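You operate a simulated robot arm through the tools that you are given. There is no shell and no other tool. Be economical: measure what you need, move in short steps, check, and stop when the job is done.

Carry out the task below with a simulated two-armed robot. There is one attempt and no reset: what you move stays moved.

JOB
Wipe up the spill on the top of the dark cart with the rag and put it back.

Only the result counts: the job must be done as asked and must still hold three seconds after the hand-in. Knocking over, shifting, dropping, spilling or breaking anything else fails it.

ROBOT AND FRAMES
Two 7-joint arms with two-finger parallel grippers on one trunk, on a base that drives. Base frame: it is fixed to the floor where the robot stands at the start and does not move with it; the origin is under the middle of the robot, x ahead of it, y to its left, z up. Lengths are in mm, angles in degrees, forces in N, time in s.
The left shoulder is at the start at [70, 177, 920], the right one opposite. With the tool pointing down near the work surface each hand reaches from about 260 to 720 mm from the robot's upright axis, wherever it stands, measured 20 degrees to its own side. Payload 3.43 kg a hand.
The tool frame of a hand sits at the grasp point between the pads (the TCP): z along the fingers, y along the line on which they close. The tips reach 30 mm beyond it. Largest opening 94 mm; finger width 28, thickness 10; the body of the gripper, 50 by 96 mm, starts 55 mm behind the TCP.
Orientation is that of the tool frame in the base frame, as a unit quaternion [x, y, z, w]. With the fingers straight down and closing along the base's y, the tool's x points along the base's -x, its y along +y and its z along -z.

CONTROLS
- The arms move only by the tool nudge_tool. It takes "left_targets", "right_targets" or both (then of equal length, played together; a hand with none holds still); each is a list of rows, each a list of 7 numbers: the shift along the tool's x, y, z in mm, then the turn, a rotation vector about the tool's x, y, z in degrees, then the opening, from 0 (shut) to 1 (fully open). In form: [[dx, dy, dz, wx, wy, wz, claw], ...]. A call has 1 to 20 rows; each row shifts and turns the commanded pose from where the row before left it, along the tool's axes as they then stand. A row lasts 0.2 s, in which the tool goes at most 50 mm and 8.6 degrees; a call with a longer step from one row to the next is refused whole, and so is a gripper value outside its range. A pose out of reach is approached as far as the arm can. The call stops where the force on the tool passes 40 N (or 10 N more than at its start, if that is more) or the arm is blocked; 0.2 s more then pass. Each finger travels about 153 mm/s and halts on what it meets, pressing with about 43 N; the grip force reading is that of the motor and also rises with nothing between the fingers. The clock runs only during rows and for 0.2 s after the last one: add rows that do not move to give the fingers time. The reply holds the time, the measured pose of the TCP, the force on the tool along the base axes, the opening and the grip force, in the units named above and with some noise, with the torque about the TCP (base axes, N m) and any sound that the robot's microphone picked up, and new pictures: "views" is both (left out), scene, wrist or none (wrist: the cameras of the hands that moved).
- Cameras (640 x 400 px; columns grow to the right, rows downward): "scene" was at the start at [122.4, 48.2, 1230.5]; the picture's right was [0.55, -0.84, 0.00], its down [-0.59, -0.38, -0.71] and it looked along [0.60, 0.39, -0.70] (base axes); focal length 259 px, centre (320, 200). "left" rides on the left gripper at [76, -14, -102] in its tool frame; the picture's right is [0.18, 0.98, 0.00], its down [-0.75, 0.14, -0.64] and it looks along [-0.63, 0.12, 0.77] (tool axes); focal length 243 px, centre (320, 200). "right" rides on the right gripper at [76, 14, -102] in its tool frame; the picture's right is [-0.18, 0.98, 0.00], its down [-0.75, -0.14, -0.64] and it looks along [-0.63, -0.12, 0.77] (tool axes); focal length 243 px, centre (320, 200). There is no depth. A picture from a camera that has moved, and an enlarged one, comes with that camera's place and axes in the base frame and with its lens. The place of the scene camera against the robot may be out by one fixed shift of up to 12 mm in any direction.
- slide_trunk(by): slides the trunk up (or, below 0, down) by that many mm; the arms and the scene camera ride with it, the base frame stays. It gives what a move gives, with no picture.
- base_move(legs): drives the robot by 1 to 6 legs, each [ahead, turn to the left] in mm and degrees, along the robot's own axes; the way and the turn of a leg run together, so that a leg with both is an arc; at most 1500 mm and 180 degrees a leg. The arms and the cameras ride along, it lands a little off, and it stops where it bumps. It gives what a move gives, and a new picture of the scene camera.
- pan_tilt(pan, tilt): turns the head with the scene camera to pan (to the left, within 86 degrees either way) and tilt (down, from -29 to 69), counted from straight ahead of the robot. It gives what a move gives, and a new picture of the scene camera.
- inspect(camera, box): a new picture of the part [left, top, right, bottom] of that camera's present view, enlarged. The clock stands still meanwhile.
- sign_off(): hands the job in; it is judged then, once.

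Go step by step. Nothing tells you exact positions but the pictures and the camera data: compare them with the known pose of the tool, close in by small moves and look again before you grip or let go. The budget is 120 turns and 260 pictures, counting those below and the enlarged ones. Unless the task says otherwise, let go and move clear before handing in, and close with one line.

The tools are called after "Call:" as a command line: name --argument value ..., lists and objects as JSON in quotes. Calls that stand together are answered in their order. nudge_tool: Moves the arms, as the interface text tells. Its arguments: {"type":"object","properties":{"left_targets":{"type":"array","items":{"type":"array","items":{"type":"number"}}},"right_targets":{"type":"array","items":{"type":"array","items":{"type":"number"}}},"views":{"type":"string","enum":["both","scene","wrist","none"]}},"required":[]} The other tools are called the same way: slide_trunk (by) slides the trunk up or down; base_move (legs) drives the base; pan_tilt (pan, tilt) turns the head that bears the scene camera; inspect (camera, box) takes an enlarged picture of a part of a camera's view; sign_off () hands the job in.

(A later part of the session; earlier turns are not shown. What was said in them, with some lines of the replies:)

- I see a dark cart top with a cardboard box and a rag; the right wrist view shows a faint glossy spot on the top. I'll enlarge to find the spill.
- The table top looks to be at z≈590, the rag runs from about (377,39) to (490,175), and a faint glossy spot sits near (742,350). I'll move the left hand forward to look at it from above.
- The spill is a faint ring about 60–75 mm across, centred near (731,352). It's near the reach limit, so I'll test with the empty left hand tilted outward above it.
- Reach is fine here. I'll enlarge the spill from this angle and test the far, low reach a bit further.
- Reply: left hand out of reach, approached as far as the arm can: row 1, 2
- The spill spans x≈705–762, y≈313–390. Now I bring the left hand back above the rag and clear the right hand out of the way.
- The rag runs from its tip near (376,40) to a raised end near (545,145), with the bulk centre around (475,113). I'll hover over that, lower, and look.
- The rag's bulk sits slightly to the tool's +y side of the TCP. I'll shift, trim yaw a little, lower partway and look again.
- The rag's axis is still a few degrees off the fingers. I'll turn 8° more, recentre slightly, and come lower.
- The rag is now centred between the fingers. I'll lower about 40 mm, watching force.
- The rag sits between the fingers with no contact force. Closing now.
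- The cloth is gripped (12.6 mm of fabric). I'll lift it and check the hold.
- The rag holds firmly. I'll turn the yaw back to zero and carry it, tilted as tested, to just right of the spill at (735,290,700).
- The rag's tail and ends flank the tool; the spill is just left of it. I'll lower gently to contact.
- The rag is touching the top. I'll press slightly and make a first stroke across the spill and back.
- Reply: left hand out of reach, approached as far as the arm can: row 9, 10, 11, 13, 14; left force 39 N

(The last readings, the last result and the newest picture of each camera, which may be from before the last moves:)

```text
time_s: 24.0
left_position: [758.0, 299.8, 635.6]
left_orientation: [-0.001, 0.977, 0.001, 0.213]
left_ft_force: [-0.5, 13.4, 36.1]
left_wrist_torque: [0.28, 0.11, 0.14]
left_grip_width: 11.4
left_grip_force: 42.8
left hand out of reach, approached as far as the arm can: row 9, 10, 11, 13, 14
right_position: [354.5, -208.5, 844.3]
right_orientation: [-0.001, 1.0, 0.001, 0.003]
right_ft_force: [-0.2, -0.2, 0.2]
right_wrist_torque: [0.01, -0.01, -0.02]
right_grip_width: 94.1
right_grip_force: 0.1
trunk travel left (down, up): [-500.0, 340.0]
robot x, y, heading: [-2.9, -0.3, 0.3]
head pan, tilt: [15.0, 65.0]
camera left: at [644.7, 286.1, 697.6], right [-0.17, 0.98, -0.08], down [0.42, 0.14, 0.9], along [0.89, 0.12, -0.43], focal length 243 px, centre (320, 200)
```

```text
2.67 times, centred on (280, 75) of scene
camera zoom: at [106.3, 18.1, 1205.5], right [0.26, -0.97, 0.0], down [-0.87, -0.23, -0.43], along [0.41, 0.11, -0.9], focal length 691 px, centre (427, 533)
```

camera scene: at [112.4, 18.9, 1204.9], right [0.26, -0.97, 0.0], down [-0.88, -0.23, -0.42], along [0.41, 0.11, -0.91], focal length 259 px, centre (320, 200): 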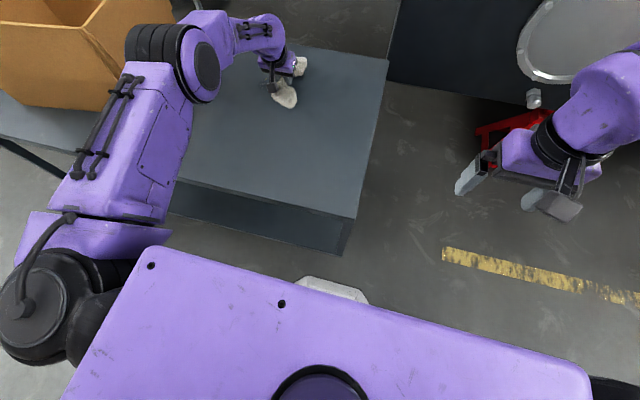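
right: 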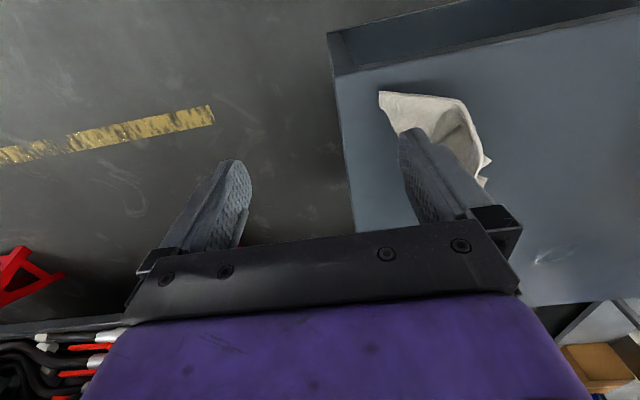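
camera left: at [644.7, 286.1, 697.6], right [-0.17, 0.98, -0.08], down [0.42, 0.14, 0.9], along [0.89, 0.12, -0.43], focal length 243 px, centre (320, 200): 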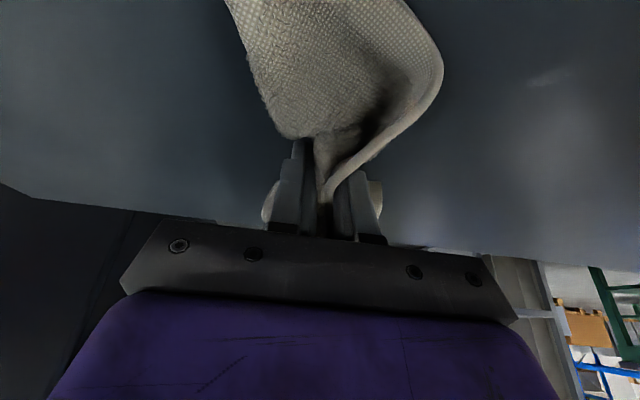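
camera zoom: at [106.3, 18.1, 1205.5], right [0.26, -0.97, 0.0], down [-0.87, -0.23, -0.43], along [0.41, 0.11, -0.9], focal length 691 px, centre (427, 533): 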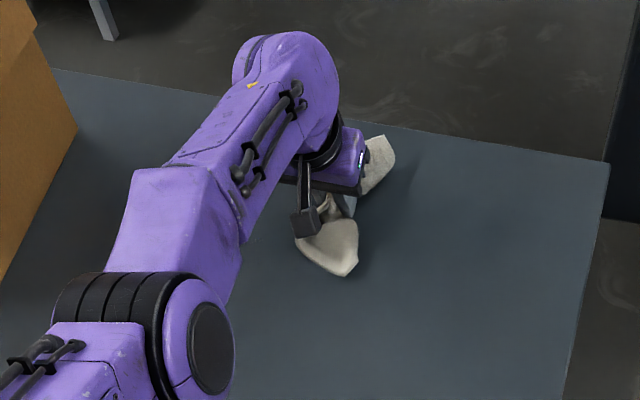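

The stroke wiped most of it, but the arm swung its elbow and pressed hard (36 N) at reach limit. I'll lift off and look at what remains.

Call:
nudge_tool --left_targets '[[-8, 0, -18, 0, 0, 0, 0], [-8, 0, -18, 0, 0, 0, 0], [0, 0, 0, 0, 0, 0, 0], [0, 0, 0, 0, 0, 0, 0]]'

Call:
inspect --camera "left" --box '[320, 0, 600, 175]'

Call:
inspect --camera "scene" --box '[200, 30, 360, 130]'

```text
time_s: 25.0
left_position: [764.2, 300.6, 665.0]
left_orientation: [0.001, 0.978, -0.001, 0.207]
left_ft_force: [0.4, -0.2, -1.0]
left_wrist_torque: [0.0, 0.06, 0.13]
left_grip_width: 11.5
left_grip_force: 43.0
left hand out of reach, approached as far as the arm can: row 1
right_position: [358.4, -207.6, 842.5]
right_orientation: [0.0, 1.0, 0.0, 0.0]
right_ft_force: [-0.5, 0.0, -0.1]
right_wrist_torque: [0.0, 0.04, 0.01]
right_grip_width: 94.0
right_grip_force: 0.1
trunk travel left (down, up): [-500.0, 340.0]
robot x, y, heading: [-4.1, -3.4, -0.0]
head pan, tilt: [15.0, 65.0]
camera scene: at [112.4, 18.9, 1204.8], right [0.26, -0.97, 0.0], down [-0.88, -0.23, -0.42], along [0.41, 0.11, -0.91], focal length 259 px, centre (320, 200)
camera left: at [652.8, 286.2, 728.1], right [-0.17, 0.98, -0.07], down [0.43, 0.14, 0.89], along [0.89, 0.12, -0.45], focal length 243 px, centre (320, 200)
```

scene: 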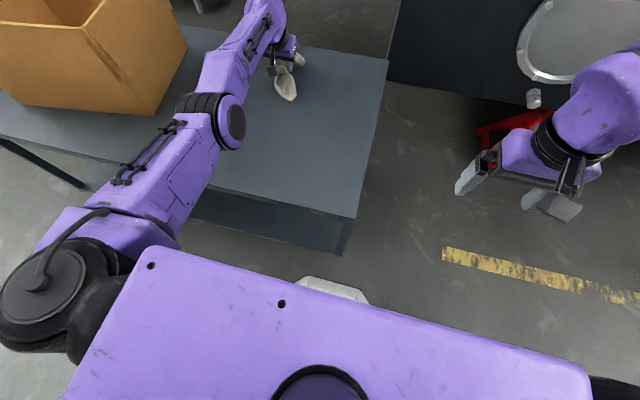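
left: 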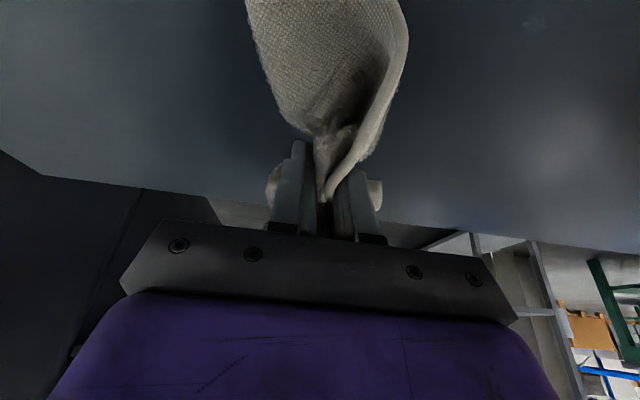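

```text
2.29 times, centred on (460, 88) of left
camera zoom: at [652.8, 286.2, 728.1], right [-0.17, 0.98, -0.07], down [0.43, 0.14, 0.89], along [0.89, 0.12, -0.45], focal length 555 px, centre (0, 457)
```

zoom: 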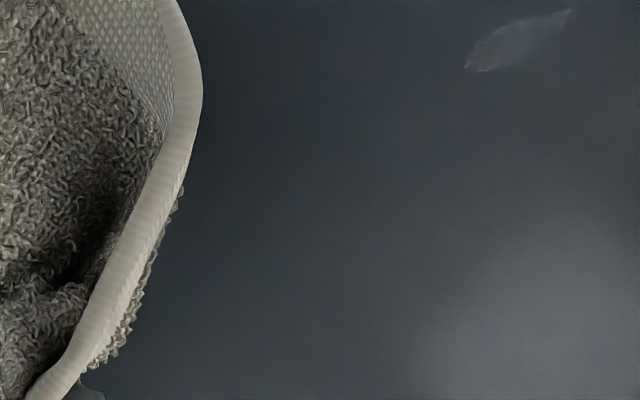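

```text
4.00 times, centred on (280, 80) of scene
camera zoom: at [112.4, 18.9, 1204.8], right [0.26, -0.97, 0.0], down [-0.88, -0.23, -0.42], along [0.41, 0.11, -0.91], focal length 1036 px, centre (480, 680)
```

zoom: 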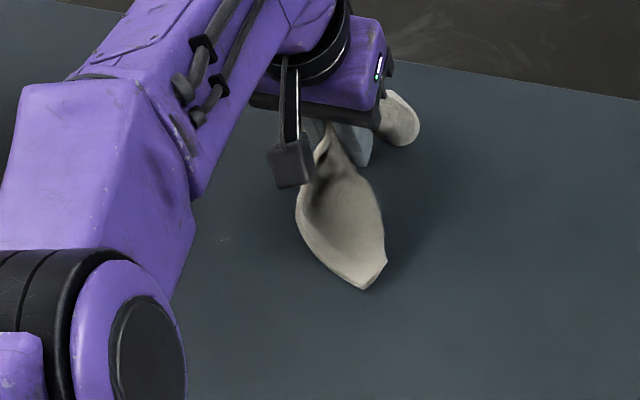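

A small residue remains around (700,395), at the left-near edge of the spill. I'll reposition nearer, to (715,360), and lower again to wipe it.

Call:
nudge_tool --left_targets '[[22, 20, -10, 0, 0, 0, 0], [22, 20, -10, 0, 0, 0, 0], [0, 15, 0, 0, 0, 0, 0], [4, 0, 9.1, 0, 0, 0, 0], [6, 0, 13.5, 0, 0, 0, 0], [0, 0, 0, 0, 0, 0, 0]]' --views "wrist"

```text
time_s: 26.4
left_position: [754.5, 360.7, 638.4]
left_orientation: [0.0, 0.978, 0.0, 0.209]
left_ft_force: [0.2, 1.0, 3.2]
left_wrist_torque: [0.03, 0.08, 0.14]
left_grip_width: 11.5
left_grip_force: 43.3
left hand out of reach, approached as far as the arm can: row 1, 2, 4
right_position: [358.8, -209.0, 842.2]
right_orientation: [-0.001, 1.0, 0.0, -0.001]
right_ft_force: [0.3, 0.4, -0.5]
right_wrist_torque: [0.0, 0.03, -0.01]
right_grip_width: 93.9
right_grip_force: 0.0
trunk travel left (down, up): [-500.0, 340.0]
robot x, y, heading: [0.6, -1.6, 0.1]
head pan, tilt: [15.0, 65.0]
camera left: at [642.3, 347.8, 700.7], right [-0.17, 0.98, -0.07], down [0.42, 0.14, 0.89], along [0.89, 0.12, -0.44], focal length 243 px, centre (320, 200)
```

left: 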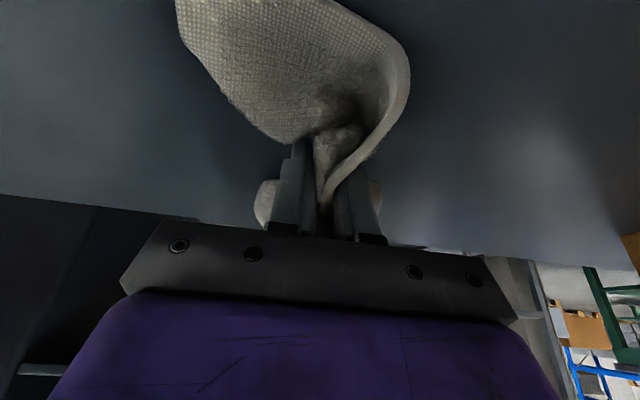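

The arm settled at x=754 rather than 715. I'll lift and pull back in x to see whether it follows.

Call:
nudge_tool --left_targets '[[-6, 0, -13, 0, 0, 0, 0], [18, 0, -8, 0, 0, 0, 0], [18, 0, -8, 0, 0, 0, 0], [0, 0, 0, 0, 0, 0, 0], [0, 0, 0, 0, 0, 0, 0]]'

```text
time_s: 27.6
left_position: [714.7, 361.3, 650.6]
left_orientation: [0.0, 0.978, 0.001, 0.208]
left_ft_force: [0.5, 0.7, 0.5]
left_wrist_torque: [0.02, 0.04, 0.14]
left_grip_width: 11.5
left_grip_force: 42.9
right_position: [360.0, -208.3, 842.3]
right_orientation: [-0.001, 1.0, -0.001, 0.001]
right_ft_force: [-0.2, -0.1, -0.6]
right_wrist_torque: [0.0, 0.0, 0.0]
right_grip_width: 94.2
right_grip_force: 0.1
trunk travel left (down, up): [-500.0, 340.0]
robot x, y, heading: [-3.5, 3.5, 0.0]
head pan, tilt: [15.0, 65.0]
camera scene: at [112.7, 19.1, 1204.8], right [0.26, -0.97, 0.0], down [-0.88, -0.23, -0.42], along [0.41, 0.11, -0.91], focal length 259 px, centre (320, 200)
camera left: at [603.1, 347.7, 713.9], right [-0.17, 0.98, -0.07], down [0.43, 0.14, 0.89], along [0.89, 0.12, -0.44], focal length 243 px, centre (320, 200)
```

scene: 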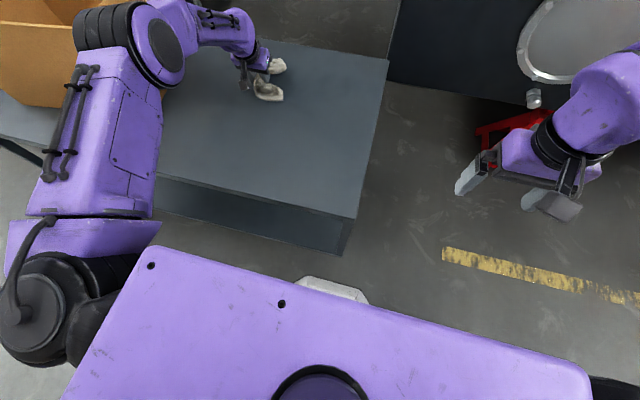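
left: 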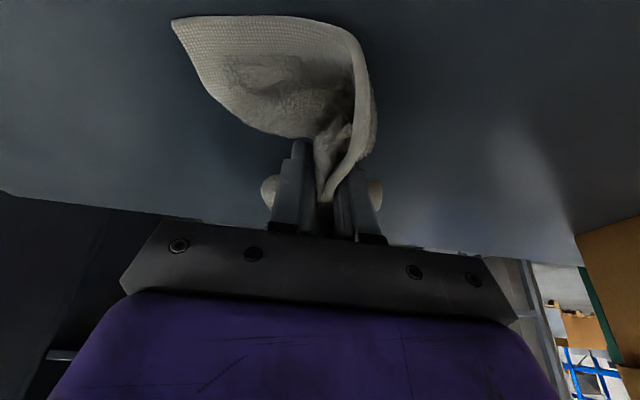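

The arm follows again at (715,361). Lowering and wiping y 340–430 here with small strokes.

Call:
nudge_tool --left_targets '[[6, 0, 13.5, 0, 0, 0, 0], [0, 18, 0, 0, 0, 0, 0], [0, 18, 0, 0, 0, 0, 0], [0, 18, 0, 0, 0, 0, 0], [0, 18, 0, 0, 0, 0, 0], [0, -18, 0, 0, 0, 0, 0], [0, -18, 0, 0, 0, 0, 0], [0, -18, 0, 0, 0, 0, 0], [0, -18, 0, 0, 0, 0, 0], [0, -18, 0, 0, 0, 0, 0], [0, -18, 0, 0, 0, 0, 0], [0, 0, 0, 0, 0, 0, 0]]'

Call:
inspect --camera "left" --box '[320, 0, 600, 175]'

```text
time_s: 30.2
left_position: [714.3, 326.1, 636.4]
left_orientation: [0.0, 0.978, 0.0, 0.21]
left_ft_force: [-0.1, 4.7, 16.9]
left_wrist_torque: [0.12, 0.07, 0.11]
left_grip_width: 11.5
left_grip_force: 42.1
right_position: [357.9, -209.7, 842.3]
right_orientation: [-0.001, 1.0, -0.001, 0.001]
right_ft_force: [0.1, -0.2, 0.0]
right_wrist_torque: [-0.01, 0.01, -0.01]
right_grip_width: 94.1
right_grip_force: 0.1
trunk travel left (down, up): [-500.0, 340.0]
robot x, y, heading: [-0.5, -2.8, -0.2]
head pan, tilt: [15.0, 65.0]
camera scene: at [109.9, 18.6, 1205.2], right [0.26, -0.97, 0.0], down [-0.87, -0.23, -0.42], along [0.41, 0.11, -0.91], focal length 259 px, centre (320, 200)
camera left: at [601.7, 311.4, 699.0], right [-0.17, 0.98, -0.07], down [0.42, 0.14, 0.89], along [0.89, 0.12, -0.44], focal length 243 px, centre (320, 200)
```

scene: 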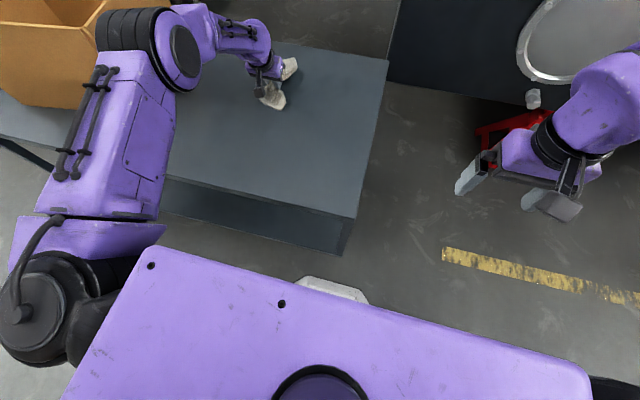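
left: 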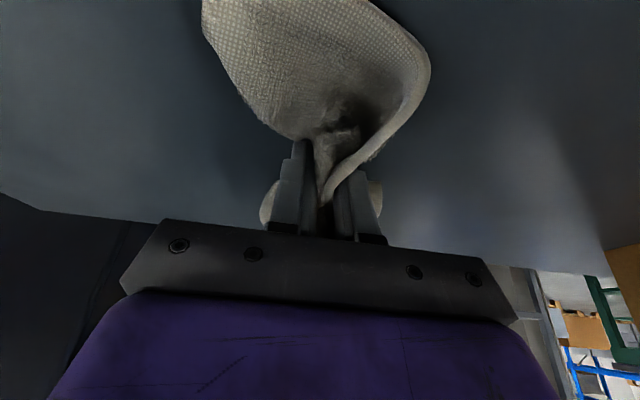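

```text
2.29 times, centred on (460, 88) of left
camera zoom: at [601.7, 311.4, 699.0], right [-0.17, 0.98, -0.07], down [0.42, 0.14, 0.89], along [0.89, 0.12, -0.44], focal length 555 px, centre (0, 457)
```

zoom: 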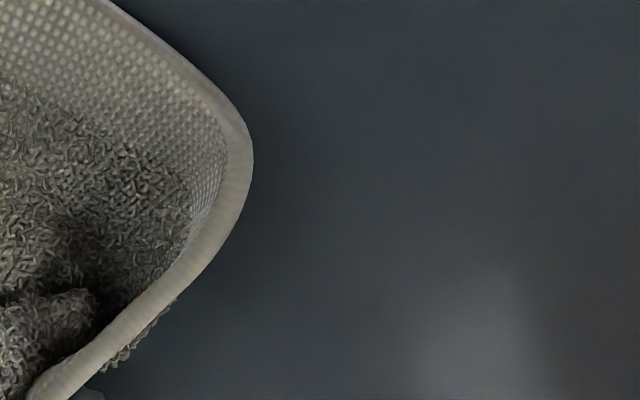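

The residue appears gone. One more pass at slightly larger x to be thorough, then lift and inspect.

Call:
nudge_tool --left_targets '[[-14.5, 0, 4, 0, 0, 0, 0], [0, -16, 0, 0, 0, 0, 0], [0, -16, 0, 0, 0, 0, 0], [0, 18, 0, 0, 0, 0, 0], [0, 18, 0, 0, 0, 0, 0], [0, 18, 0, 0, 0, 0, 0], [0, 18, 0, 0, 0, 0, 0], [0, 18, 0, 0, 0, 0, 0], [0, 18, 0, 0, 0, 0, 0], [-6, 0, -14, 0, 0, 0, 0], [6, 0, -46, 0, 0, 0, 0], [9, 0, -46, 0, 0, 0, 0], [9, 0, -46, 0, 0, 0, 0], [9, 0, -46, 0, 0, 0, 0], [9, 0, -46, 0, 0, 0, 0], [0, 0, 0, 0, 8, 0, 0], [0, 0, 0, 0, 8, 0, 0], [0, 0, 0, 0, 8, 0, 0], [0, 0, 0, 0, 0, 0, 0]]'

Call:
inspect --camera "left" --box '[160, 60, 480, 260]'

Call:
inspect --camera "scene" --box '[150, 20, 390, 170]'

```text
time_s: 34.2
left_position: [597.1, 400.9, 846.8]
left_orientation: [0.0, 1.0, 0.0, -0.001]
left_ft_force: [-0.1, -0.9, -0.1]
left_wrist_torque: [-0.02, -0.06, 0.11]
left_grip_width: 11.7
left_grip_force: 42.9
right_position: [359.1, -209.1, 842.2]
right_orientation: [-0.001, 1.0, -0.001, 0.0]
right_ft_force: [0.3, 1.1, 0.7]
right_wrist_torque: [0.01, -0.02, 0.0]
right_grip_width: 94.0
right_grip_force: 0.1
trunk travel left (down, up): [-500.0, 340.0]
robot x, y, heading: [-1.8, -3.7, -0.2]
head pan, tilt: [15.0, 65.0]
camera scene: at [111.9, 19.2, 1204.9], right [0.26, -0.97, 0.0], down [-0.88, -0.23, -0.42], along [0.41, 0.11, -0.91], focal length 259 px, centre (320, 200)
camera left: at [519.5, 387.4, 949.6], right [-0.19, 0.98, 0.0], down [0.75, 0.14, 0.64], along [0.63, 0.12, -0.77], focal length 243 px, centre (320, 200)
```

scene: 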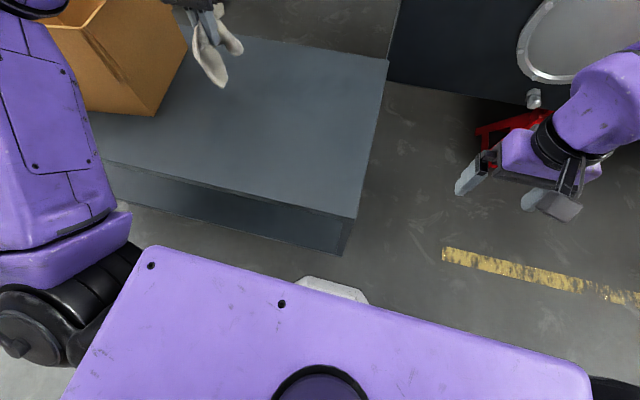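
left: 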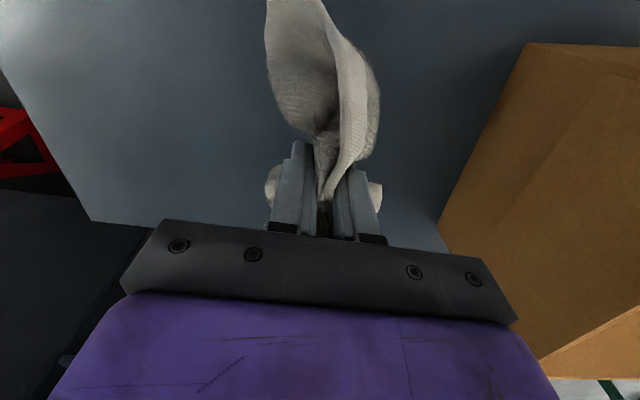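

```text
2.00 times, centred on (320, 160) of left
camera zoom: at [519.5, 387.4, 949.6], right [-0.19, 0.98, 0.0], down [0.75, 0.14, 0.64], along [0.63, 0.12, -0.77], focal length 485 px, centre (320, 280)
```

zoom: 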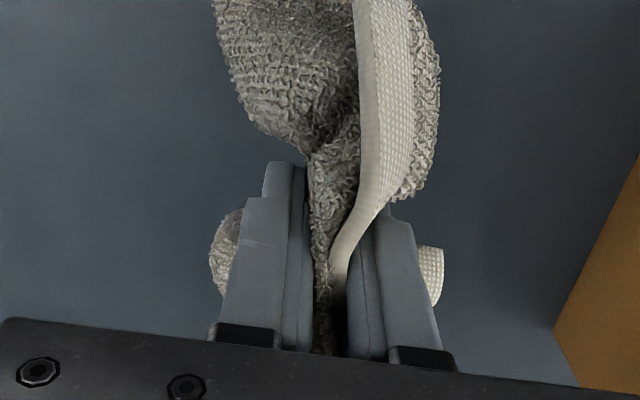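

```text
2.67 times, centred on (270, 95) of scene
camera zoom: at [111.9, 19.2, 1204.9], right [0.26, -0.97, 0.0], down [-0.88, -0.23, -0.42], along [0.41, 0.11, -0.91], focal length 691 px, centre (453, 480)
```

zoom: 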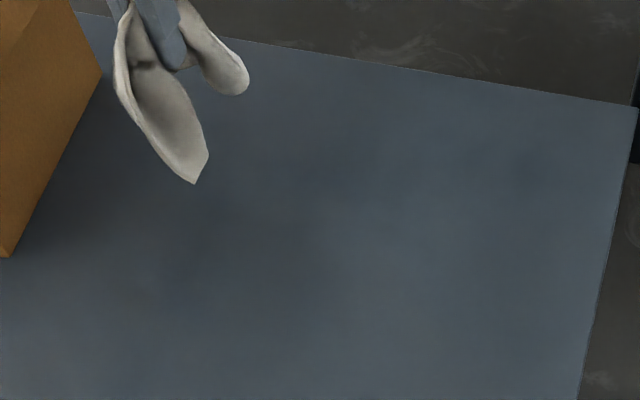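

From the scene camera the spill area is clean. On the way back I'll pause to check with the wrist camera from another angle.

Call:
nudge_tool --left_targets '[[0, -45, 0, 0, 0, 0, 0], [0, -45, 0, 0, 0, 0, 0], [0, -45, 0, 0, 0, 0, 0], [0, 0, 0, 0, 0, 0, 0]]' --views "none"

Call:
inspect --camera "left" --box '[320, 60, 560, 210]'

Call:
pan_tilt --pan 33.2 --tilt 44.5

Call:
inspect --camera "scene" --box '[310, 130, 470, 230]'

```text
time_s: 35.2
left_position: [597.4, 266.8, 845.4]
left_orientation: [-0.001, 1.0, 0.0, 0.001]
left_ft_force: [0.4, -1.1, 0.1]
left_wrist_torque: [-0.03, -0.08, 0.12]
left_grip_width: 11.7
left_grip_force: 42.4
right_position: [359.5, -207.5, 841.7]
right_orientation: [-0.001, 1.0, -0.002, -0.001]
right_ft_force: [-0.6, 1.0, -0.1]
right_wrist_torque: [0.02, 0.02, -0.01]
right_grip_width: 94.0
right_grip_force: 0.0
trunk travel left (down, up): [-500.0, 340.0]
robot x, y, heading: [-0.7, 1.3, -0.2]
head pan, tilt: [15.0, 65.0]
```

```text
2.67 times, centred on (440, 135) of left
camera zoom: at [520.7, 253.5, 948.6], right [-0.19, 0.98, 0.0], down [0.75, 0.14, 0.64], along [0.63, 0.12, -0.77], focal length 647 px, centre (0, 373)
```

zoom: 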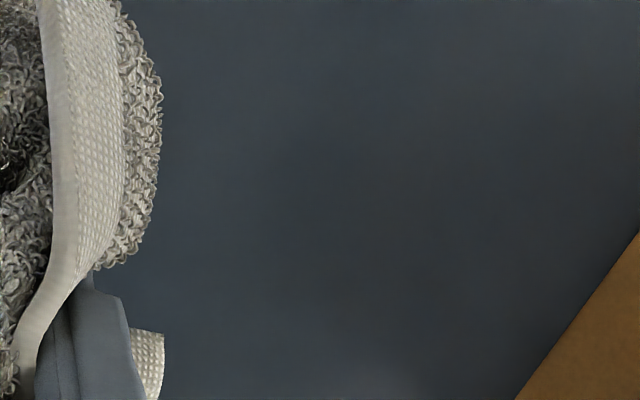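

```text
time_s: 36.1
left_position: [597.7, 266.8, 846.3]
left_orientation: [0.0, 1.0, 0.0, 0.0]
left_ft_force: [0.3, -0.1, -0.1]
left_wrist_torque: [-0.03, -0.03, 0.1]
left_grip_width: 11.5
left_grip_force: 43.4
right_position: [358.5, -208.8, 842.4]
right_orientation: [0.0, 1.0, 0.0, 0.0]
right_ft_force: [-0.1, -0.2, -0.1]
right_wrist_torque: [0.0, 0.0, 0.0]
right_grip_width: 93.9
right_grip_force: 0.0
trunk travel left (down, up): [-500.0, 340.0]
robot x, y, heading: [1.1, 1.3, -0.0]
head pan, tilt: [33.2, 44.5]
camera scene: at [122.5, 48.1, 1230.5], right [0.55, -0.84, 0.0], down [-0.59, -0.38, -0.71], along [0.6, 0.39, -0.7], focal length 259 px, centre (320, 200)
```

scene: 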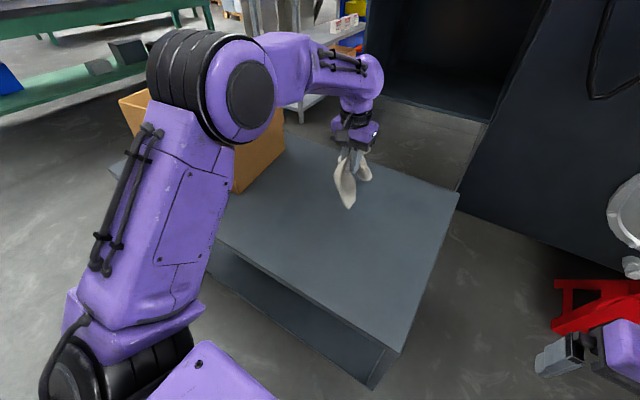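

```text
4.00 times, centred on (390, 180) of scene
camera zoom: at [122.5, 48.1, 1230.5], right [0.55, -0.84, 0.0], down [-0.59, -0.38, -0.71], along [0.6, 0.39, -0.7], focal length 1036 px, centre (40, 280)
```

zoom: 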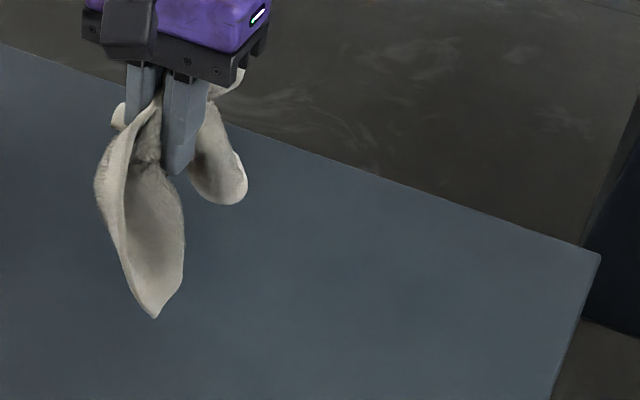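

The surface looks clean from both views. Now I return the rag to its original place: (463,117) with the original yaw.

Call:
nudge_tool --left_targets '[[33.6, -37.4, 10, 0, 0, 0, 0], [33.6, -37.4, 20, 0, 0, 0, 0], [33.6, -37.4, 20, 0, 0, 0, 0], [33.6, -37.4, 20, 0, 0, 0, 0], [0, 0, 0, 0, 0, -8.5, 0], [0, 0, 0, 0, 0, -8.5, 0], [0, 0, 0, 0, 0, -8.5, 0], [0, 0, 0, 0, 0, -8.5, 0], [0, 0, 40, 0, 0, 0, 0], [0, 0, 40, 0, 0, 0, 0], [0, 0, 20, 0, 0, 0, 0], [0, 0, 20, 0, 0, 0, 0], [0, 0, 10, 0, 0, 0, 0], [0, 0, 0, 0, 0, 0, 0]]'

```text
refused: row 1 steps farther than a row can; nothing moved
```

Call:
nudge_tool --left_targets '[[26.9, -30, 15, 0, 0, 0, 0], [26.9, -30, 15, 0, 0, 0, 0], [26.9, -30, 15, 0, 0, 0, 0], [26.9, -30, 15, 0, 0, 0, 0], [26.9, -30, 15, 0, 0, 0, 0], [0, 0, 0, 0, 0, -8.5, 0], [0, 0, 0, 0, 0, -8.5, 0], [0, 0, 0, 0, 0, -8.5, 0], [0, 0, 0, 0, 0, -8.5, 0], [0, 0, 40, 0, 0, 0, 0], [0, 0, 40, 0, 0, 0, 0], [0, 0, 25, 0, 0, 0, 0], [0, 0, 15, 0, 0, 0, 0], [0, 0, 10, 0, 0, 0, 0], [0, 0, 0, 0, 0, 0, 0]]'

Call:
inspect --camera "scene" --box '[310, 200, 450, 350]'

```text
time_s: 39.3
left_position: [463.5, 116.9, 641.8]
left_orientation: [-0.293, 0.956, -0.001, 0.0]
left_ft_force: [-1.1, 0.5, -0.1]
left_wrist_torque: [0.04, 0.01, -0.29]
left_grip_width: 11.2
left_grip_force: 43.2
right_position: [359.5, -209.0, 841.9]
right_orientation: [0.001, 1.0, 0.0, 0.001]
right_ft_force: [0.1, -0.7, -0.4]
right_wrist_torque: [0.0, 0.01, -0.04]
right_grip_width: 93.8
right_grip_force: 0.0
trunk travel left (down, up): [-500.0, 340.0]
robot x, y, heading: [1.5, -1.4, 0.0]
head pan, tilt: [33.2, 44.5]
camera scene: at [122.3, 48.0, 1230.6], right [0.55, -0.84, 0.0], down [-0.59, -0.38, -0.71], along [0.6, 0.39, -0.7], focal length 259 px, centre (320, 200)
camera left: at [407.8, 63.2, 744.2], right [-0.7, 0.71, 0.0], down [0.55, 0.54, 0.64], along [0.46, 0.45, -0.77], focal length 243 px, centre (320, 200)
```

scene: 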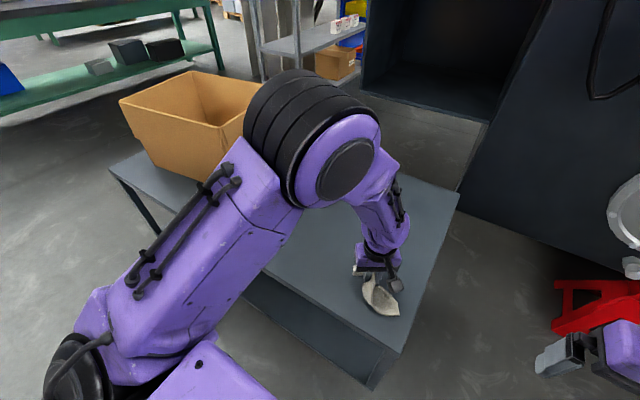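
left: 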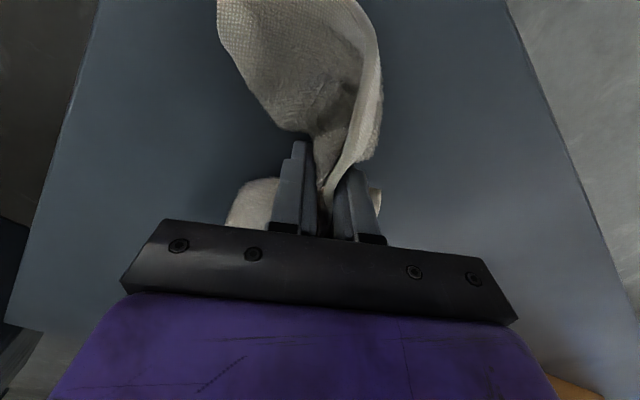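

```text
2.67 times, centred on (380, 275) of scene
camera zoom: at [122.3, 48.0, 1230.6], right [0.55, -0.84, 0.0], down [-0.59, -0.38, -0.71], along [0.6, 0.39, -0.7], focal length 691 px, centre (160, 0)
```

zoom: 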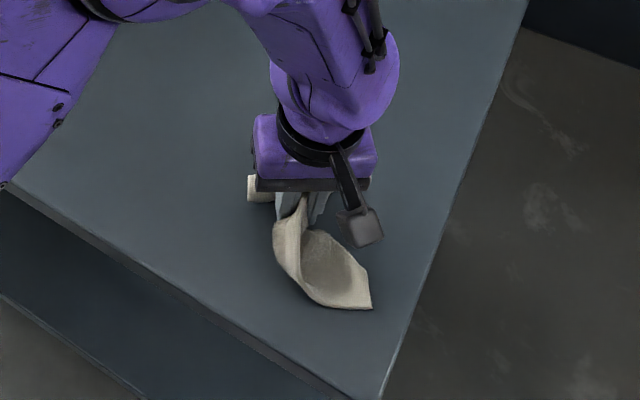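

The rag is over its place but the tail swung a little. I'll lift slightly, turn 16° to bring the tail back in line, and set it down.

Call:
nudge_tool --left_targets '[[0, 0, -20, 0, 0, 0, 0], [0, 0, -20, 0, 0, 8, 0], [0, 0, 0, 0, 0, 8, 0], [0, 0, 20, 0, 0, 0, 0], [0, 0, 15, 0, 0, 0, 0], [0, 0, 10, 0, 0, 0, 0], [0, 0, 0, 0, 0, 0, 0]]' --views "wrist"

Call:
inspect --camera "scene" --box '[310, 200, 450, 350]'

```text
time_s: 40.9
left_position: [463.5, 114.7, 635.6]
left_orientation: [-0.156, 0.988, 0.0, 0.0]
left_ft_force: [0.0, -0.2, 9.7]
left_wrist_torque: [-0.01, 0.07, 0.25]
left_grip_width: 11.3
left_grip_force: 42.9
right_position: [358.2, -208.9, 843.2]
right_orientation: [-0.001, 1.0, -0.001, 0.0]
right_ft_force: [-0.7, -0.3, -0.1]
right_wrist_torque: [0.0, 0.01, 0.01]
right_grip_width: 93.9
right_grip_force: 0.1
trunk travel left (down, up): [-500.0, 340.0]
robot x, y, heading: [2.2, -2.3, -0.1]
head pan, tilt: [33.2, 44.5]
camera left: at [394.7, 78.7, 738.2], right [-0.48, 0.88, 0.0], down [0.67, 0.37, 0.64], along [0.56, 0.31, -0.77], focal length 243 px, centre (320, 200)
```

left: 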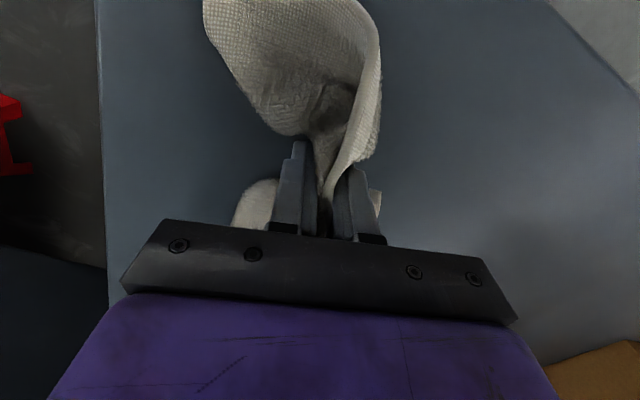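

```text
2.67 times, centred on (380, 275) of scene
camera zoom: at [121.6, 47.8, 1230.8], right [0.55, -0.84, 0.0], down [-0.59, -0.38, -0.71], along [0.6, 0.39, -0.7], focal length 691 px, centre (160, 0)
```

zoom: 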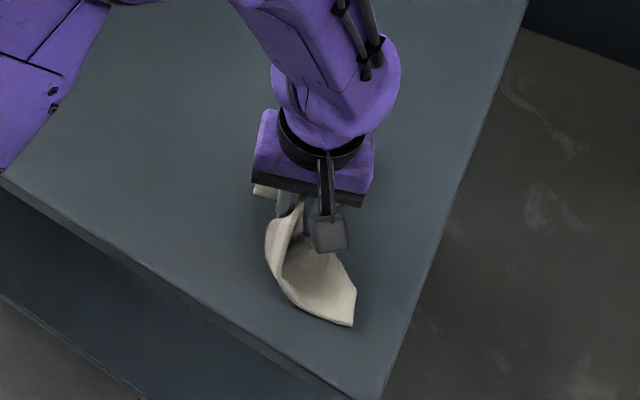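

The rag is down at its original place with its tail closely aligned. I'll open partway, then rise.

Call:
nudge_tool --left_targets '[[0, 0, 0, 0, 0, 0, 0.25], [0, 0, 0, 0, 0, 0, 0.4], [0, 0, 0, 0, 0, 0, 0.45], [0, 0, 0, 0, 0, 0, 0.45], [0, 0, -5, 0, 0, 0, 0.45], [0, 0, -10, 0, 0, 0, 0.45]]' --views "wrist"

Call:
inspect --camera "scene" --box '[310, 200, 450, 350]'

```text
time_s: 42.3
left_position: [463.7, 115.5, 651.9]
left_orientation: [-0.157, 0.988, 0.0, -0.001]
left_ft_force: [-1.1, 0.0, 0.3]
left_wrist_torque: [0.0, -0.02, 0.02]
left_grip_width: 42.4
left_grip_force: 0.0
right_position: [358.5, -209.0, 841.9]
right_orientation: [0.0, 1.0, -0.001, 0.0]
right_ft_force: [-0.2, -0.2, 0.2]
right_wrist_torque: [0.05, -0.01, -0.04]
right_grip_width: 94.1
right_grip_force: 0.1
trunk travel left (down, up): [-500.0, 340.0]
robot x, y, heading: [-0.4, 1.6, -0.1]
head pan, tilt: [33.2, 44.5]
camera left: at [395.1, 79.7, 754.3], right [-0.48, 0.88, 0.0], down [0.67, 0.37, 0.64], along [0.56, 0.31, -0.77], focal length 243 px, centre (320, 200)
```

left: 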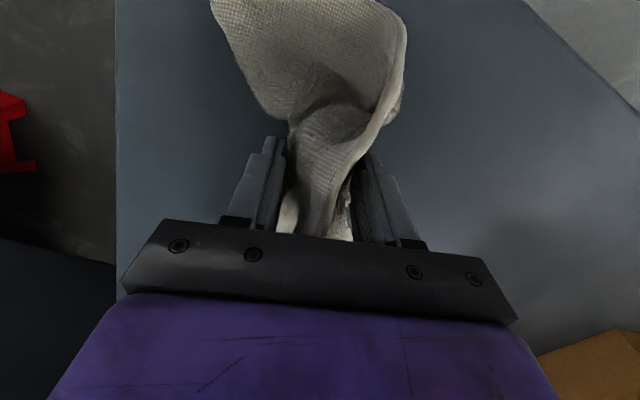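

```text
2.67 times, centred on (380, 275) of scene
camera zoom: at [122.2, 48.1, 1230.6], right [0.55, -0.84, 0.0], down [-0.59, -0.38, -0.71], along [0.6, 0.39, -0.7], focal length 691 px, centre (160, 0)
```

zoom: 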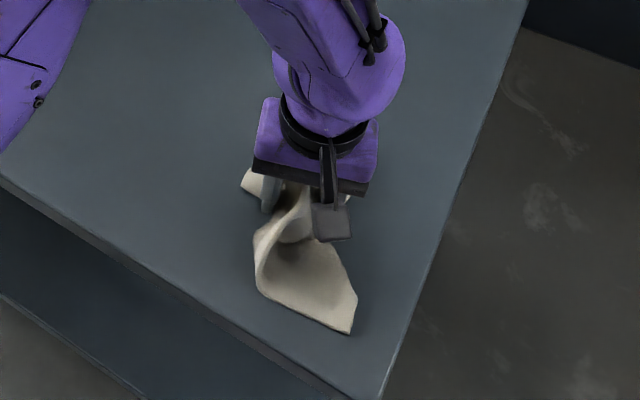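

Released; the rag springs free. I'll open a little more while rising, clear the hand well up, and check everything.

Call:
nudge_tool --left_targets '[[0, 0, -10, 0, 0, 0, 0.5], [0, 0, -20, 0, 0, 0, 0.5], [0, 0, -30, 0, 0, 0, 0.5], [0, 0, -45, 0, 0, 0, 0.7], [0, 0, -45, 0, 0, 0, 1], [0, 0, -45, 0, 0, 0, 1], [-45, 0, 0, 0, 0, 0, 1], [-45, 15, 0, 0, 0, 0, 1], [-45, 15, 0, 0, 0, 0, 1], [0, 0, 0, 0, 0, 0, 1]]'

Call:
inspect --camera "scene" --box '[310, 150, 470, 350]'

Call:
inspect --camera "left" --box '[180, 60, 640, 260]'

```text
time_s: 44.5
left_position: [583.2, 186.8, 845.2]
left_orientation: [-0.156, 0.988, 0.001, 0.0]
left_ft_force: [-0.9, -0.9, 0.5]
left_wrist_torque: [0.0, -0.02, 0.02]
left_grip_width: 93.9
left_grip_force: 0.0
right_position: [357.5, -208.1, 842.5]
right_orientation: [-0.001, 1.0, 0.0, 0.0]
right_ft_force: [-1.1, 0.1, -0.2]
right_wrist_torque: [0.02, -0.02, 0.01]
right_grip_width: 93.9
right_grip_force: 0.1
trunk travel left (down, up): [-500.0, 340.0]
robot x, y, heading: [-1.5, -0.2, 0.0]
head pan, tilt: [33.2, 44.5]
camera scene: at [121.3, 47.6, 1230.7], right [0.55, -0.84, 0.0], down [-0.59, -0.38, -0.71], along [0.6, 0.39, -0.7], focal length 259 px, centre (320, 200)
camera left: at [515.8, 151.2, 947.5], right [-0.48, 0.88, 0.0], down [0.67, 0.37, 0.64], along [0.56, 0.31, -0.77], focal length 243 px, centre (320, 200)
```

scene: 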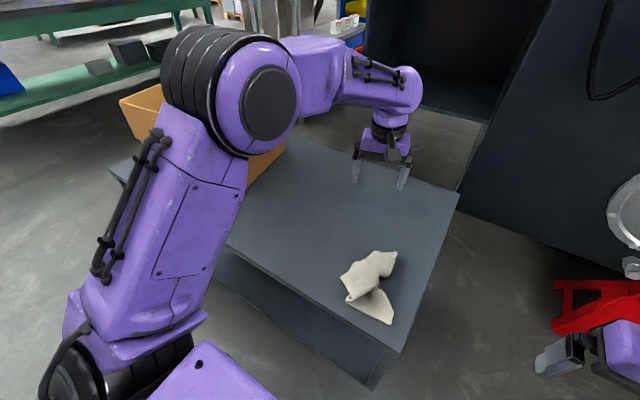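
left: 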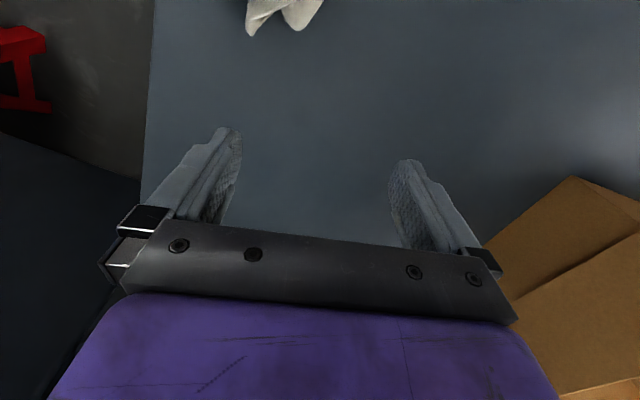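

```text
2.00 times, centred on (390, 250) of scene
camera zoom: at [121.3, 47.6, 1230.7], right [0.55, -0.84, 0.0], down [-0.59, -0.38, -0.71], along [0.6, 0.39, -0.7], focal length 518 px, centre (180, 100)
```

zoom: 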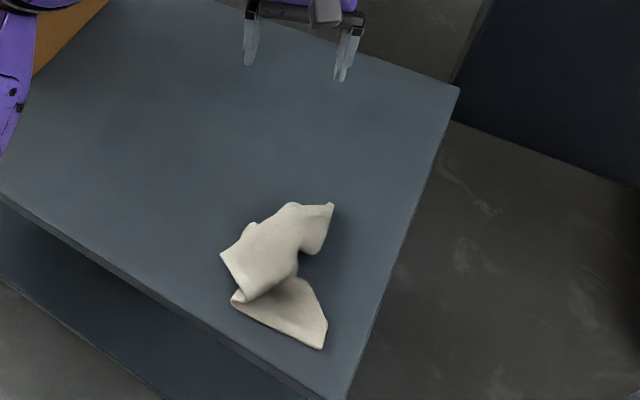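

```text
1.39 times, centred on (410, 160) of left
camera zoom: at [515.8, 151.2, 947.5], right [-0.48, 0.88, 0.0], down [0.67, 0.37, 0.64], along [0.56, 0.31, -0.77], focal length 338 px, centre (195, 256)
```

zoom: 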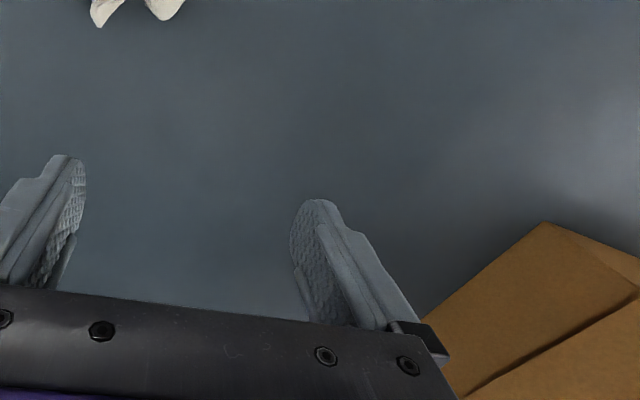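

The rag is back, centred about 15–20 mm from its original centre. One close check of the spill area for residue.

Call:
inspect --camera "left" --box '[240, 120, 480, 270]'

Call:
nudge_tool --left_targets '[[0, 30, 0, 0, 0, 4, 1], [0, 40, 0, 0, 0, 8, 1], [0, 40, 0, 0, 0, 6, 1], [-20, 30, 0, 0, 0, 0, 1], [0, 0, 0, 0, 0, 0, 1]]' --views "scene"

Call:
inspect --camera "left" --box '[220, 70, 440, 230]'

```text
2.67 times, centred on (360, 195) of left
camera zoom: at [515.8, 151.2, 947.5], right [-0.48, 0.88, 0.0], down [0.67, 0.37, 0.64], along [0.56, 0.31, -0.77], focal length 647 px, centre (213, 213)
```

zoom: 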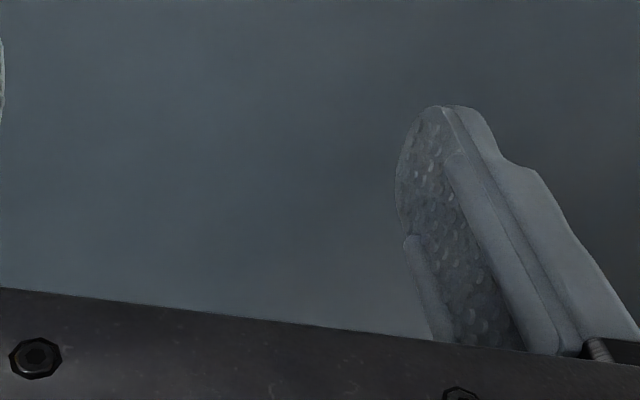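

```text
time_s: 45.7
left_position: [579.0, 326.1, 845.6]
left_orientation: [0.001, 1.0, 0.0, 0.001]
left_ft_force: [0.3, -1.1, 1.0]
left_wrist_torque: [-0.01, -0.02, 0.01]
left_grip_width: 94.1
left_grip_force: 0.1
right_position: [358.6, -208.5, 842.7]
right_orientation: [0.001, 1.0, 0.0, 0.0]
right_ft_force: [-1.0, 0.6, -0.4]
right_wrist_torque: [0.01, 0.0, 0.03]
right_grip_width: 94.0
right_grip_force: 0.1
trunk travel left (down, up): [-500.0, 340.0]
robot x, y, heading: [0.1, -2.0, -0.0]
head pan, tilt: [33.2, 44.5]
camera scene: at [121.6, 47.8, 1230.7], right [0.55, -0.84, 0.0], down [-0.59, -0.38, -0.71], along [0.6, 0.39, -0.7], focal length 259 px, centre (320, 200)
```

scene: 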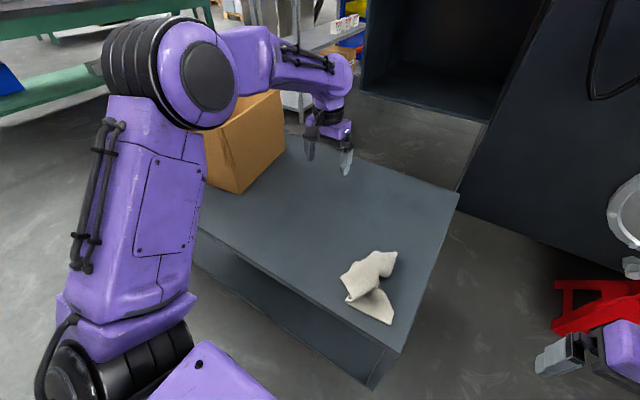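

```text
2.50 times, centred on (330, 150) of left
camera zoom: at [502.6, 310.9, 947.3], right [-0.18, 0.98, 0.0], down [0.75, 0.14, 0.64], along [0.63, 0.12, -0.77], focal length 606 px, centre (295, 325)
```

zoom: 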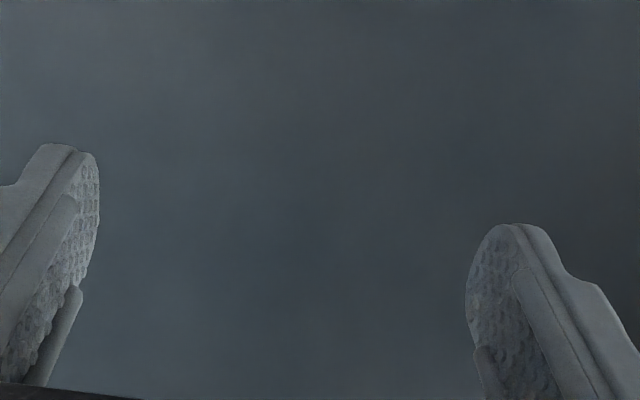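

The spill is gone from the same view in which I first saw its ring. The rag is back in place, the box hasn't moved, and both hands are clear, so I'm handing in.

Call:
sign_off

```text
The job is handed in.
```

I wiped up the spill on the cart, put the rag back within about 20 mm of where it was (it lies a little more unfolded than before), and handed the job in with both hands clear.
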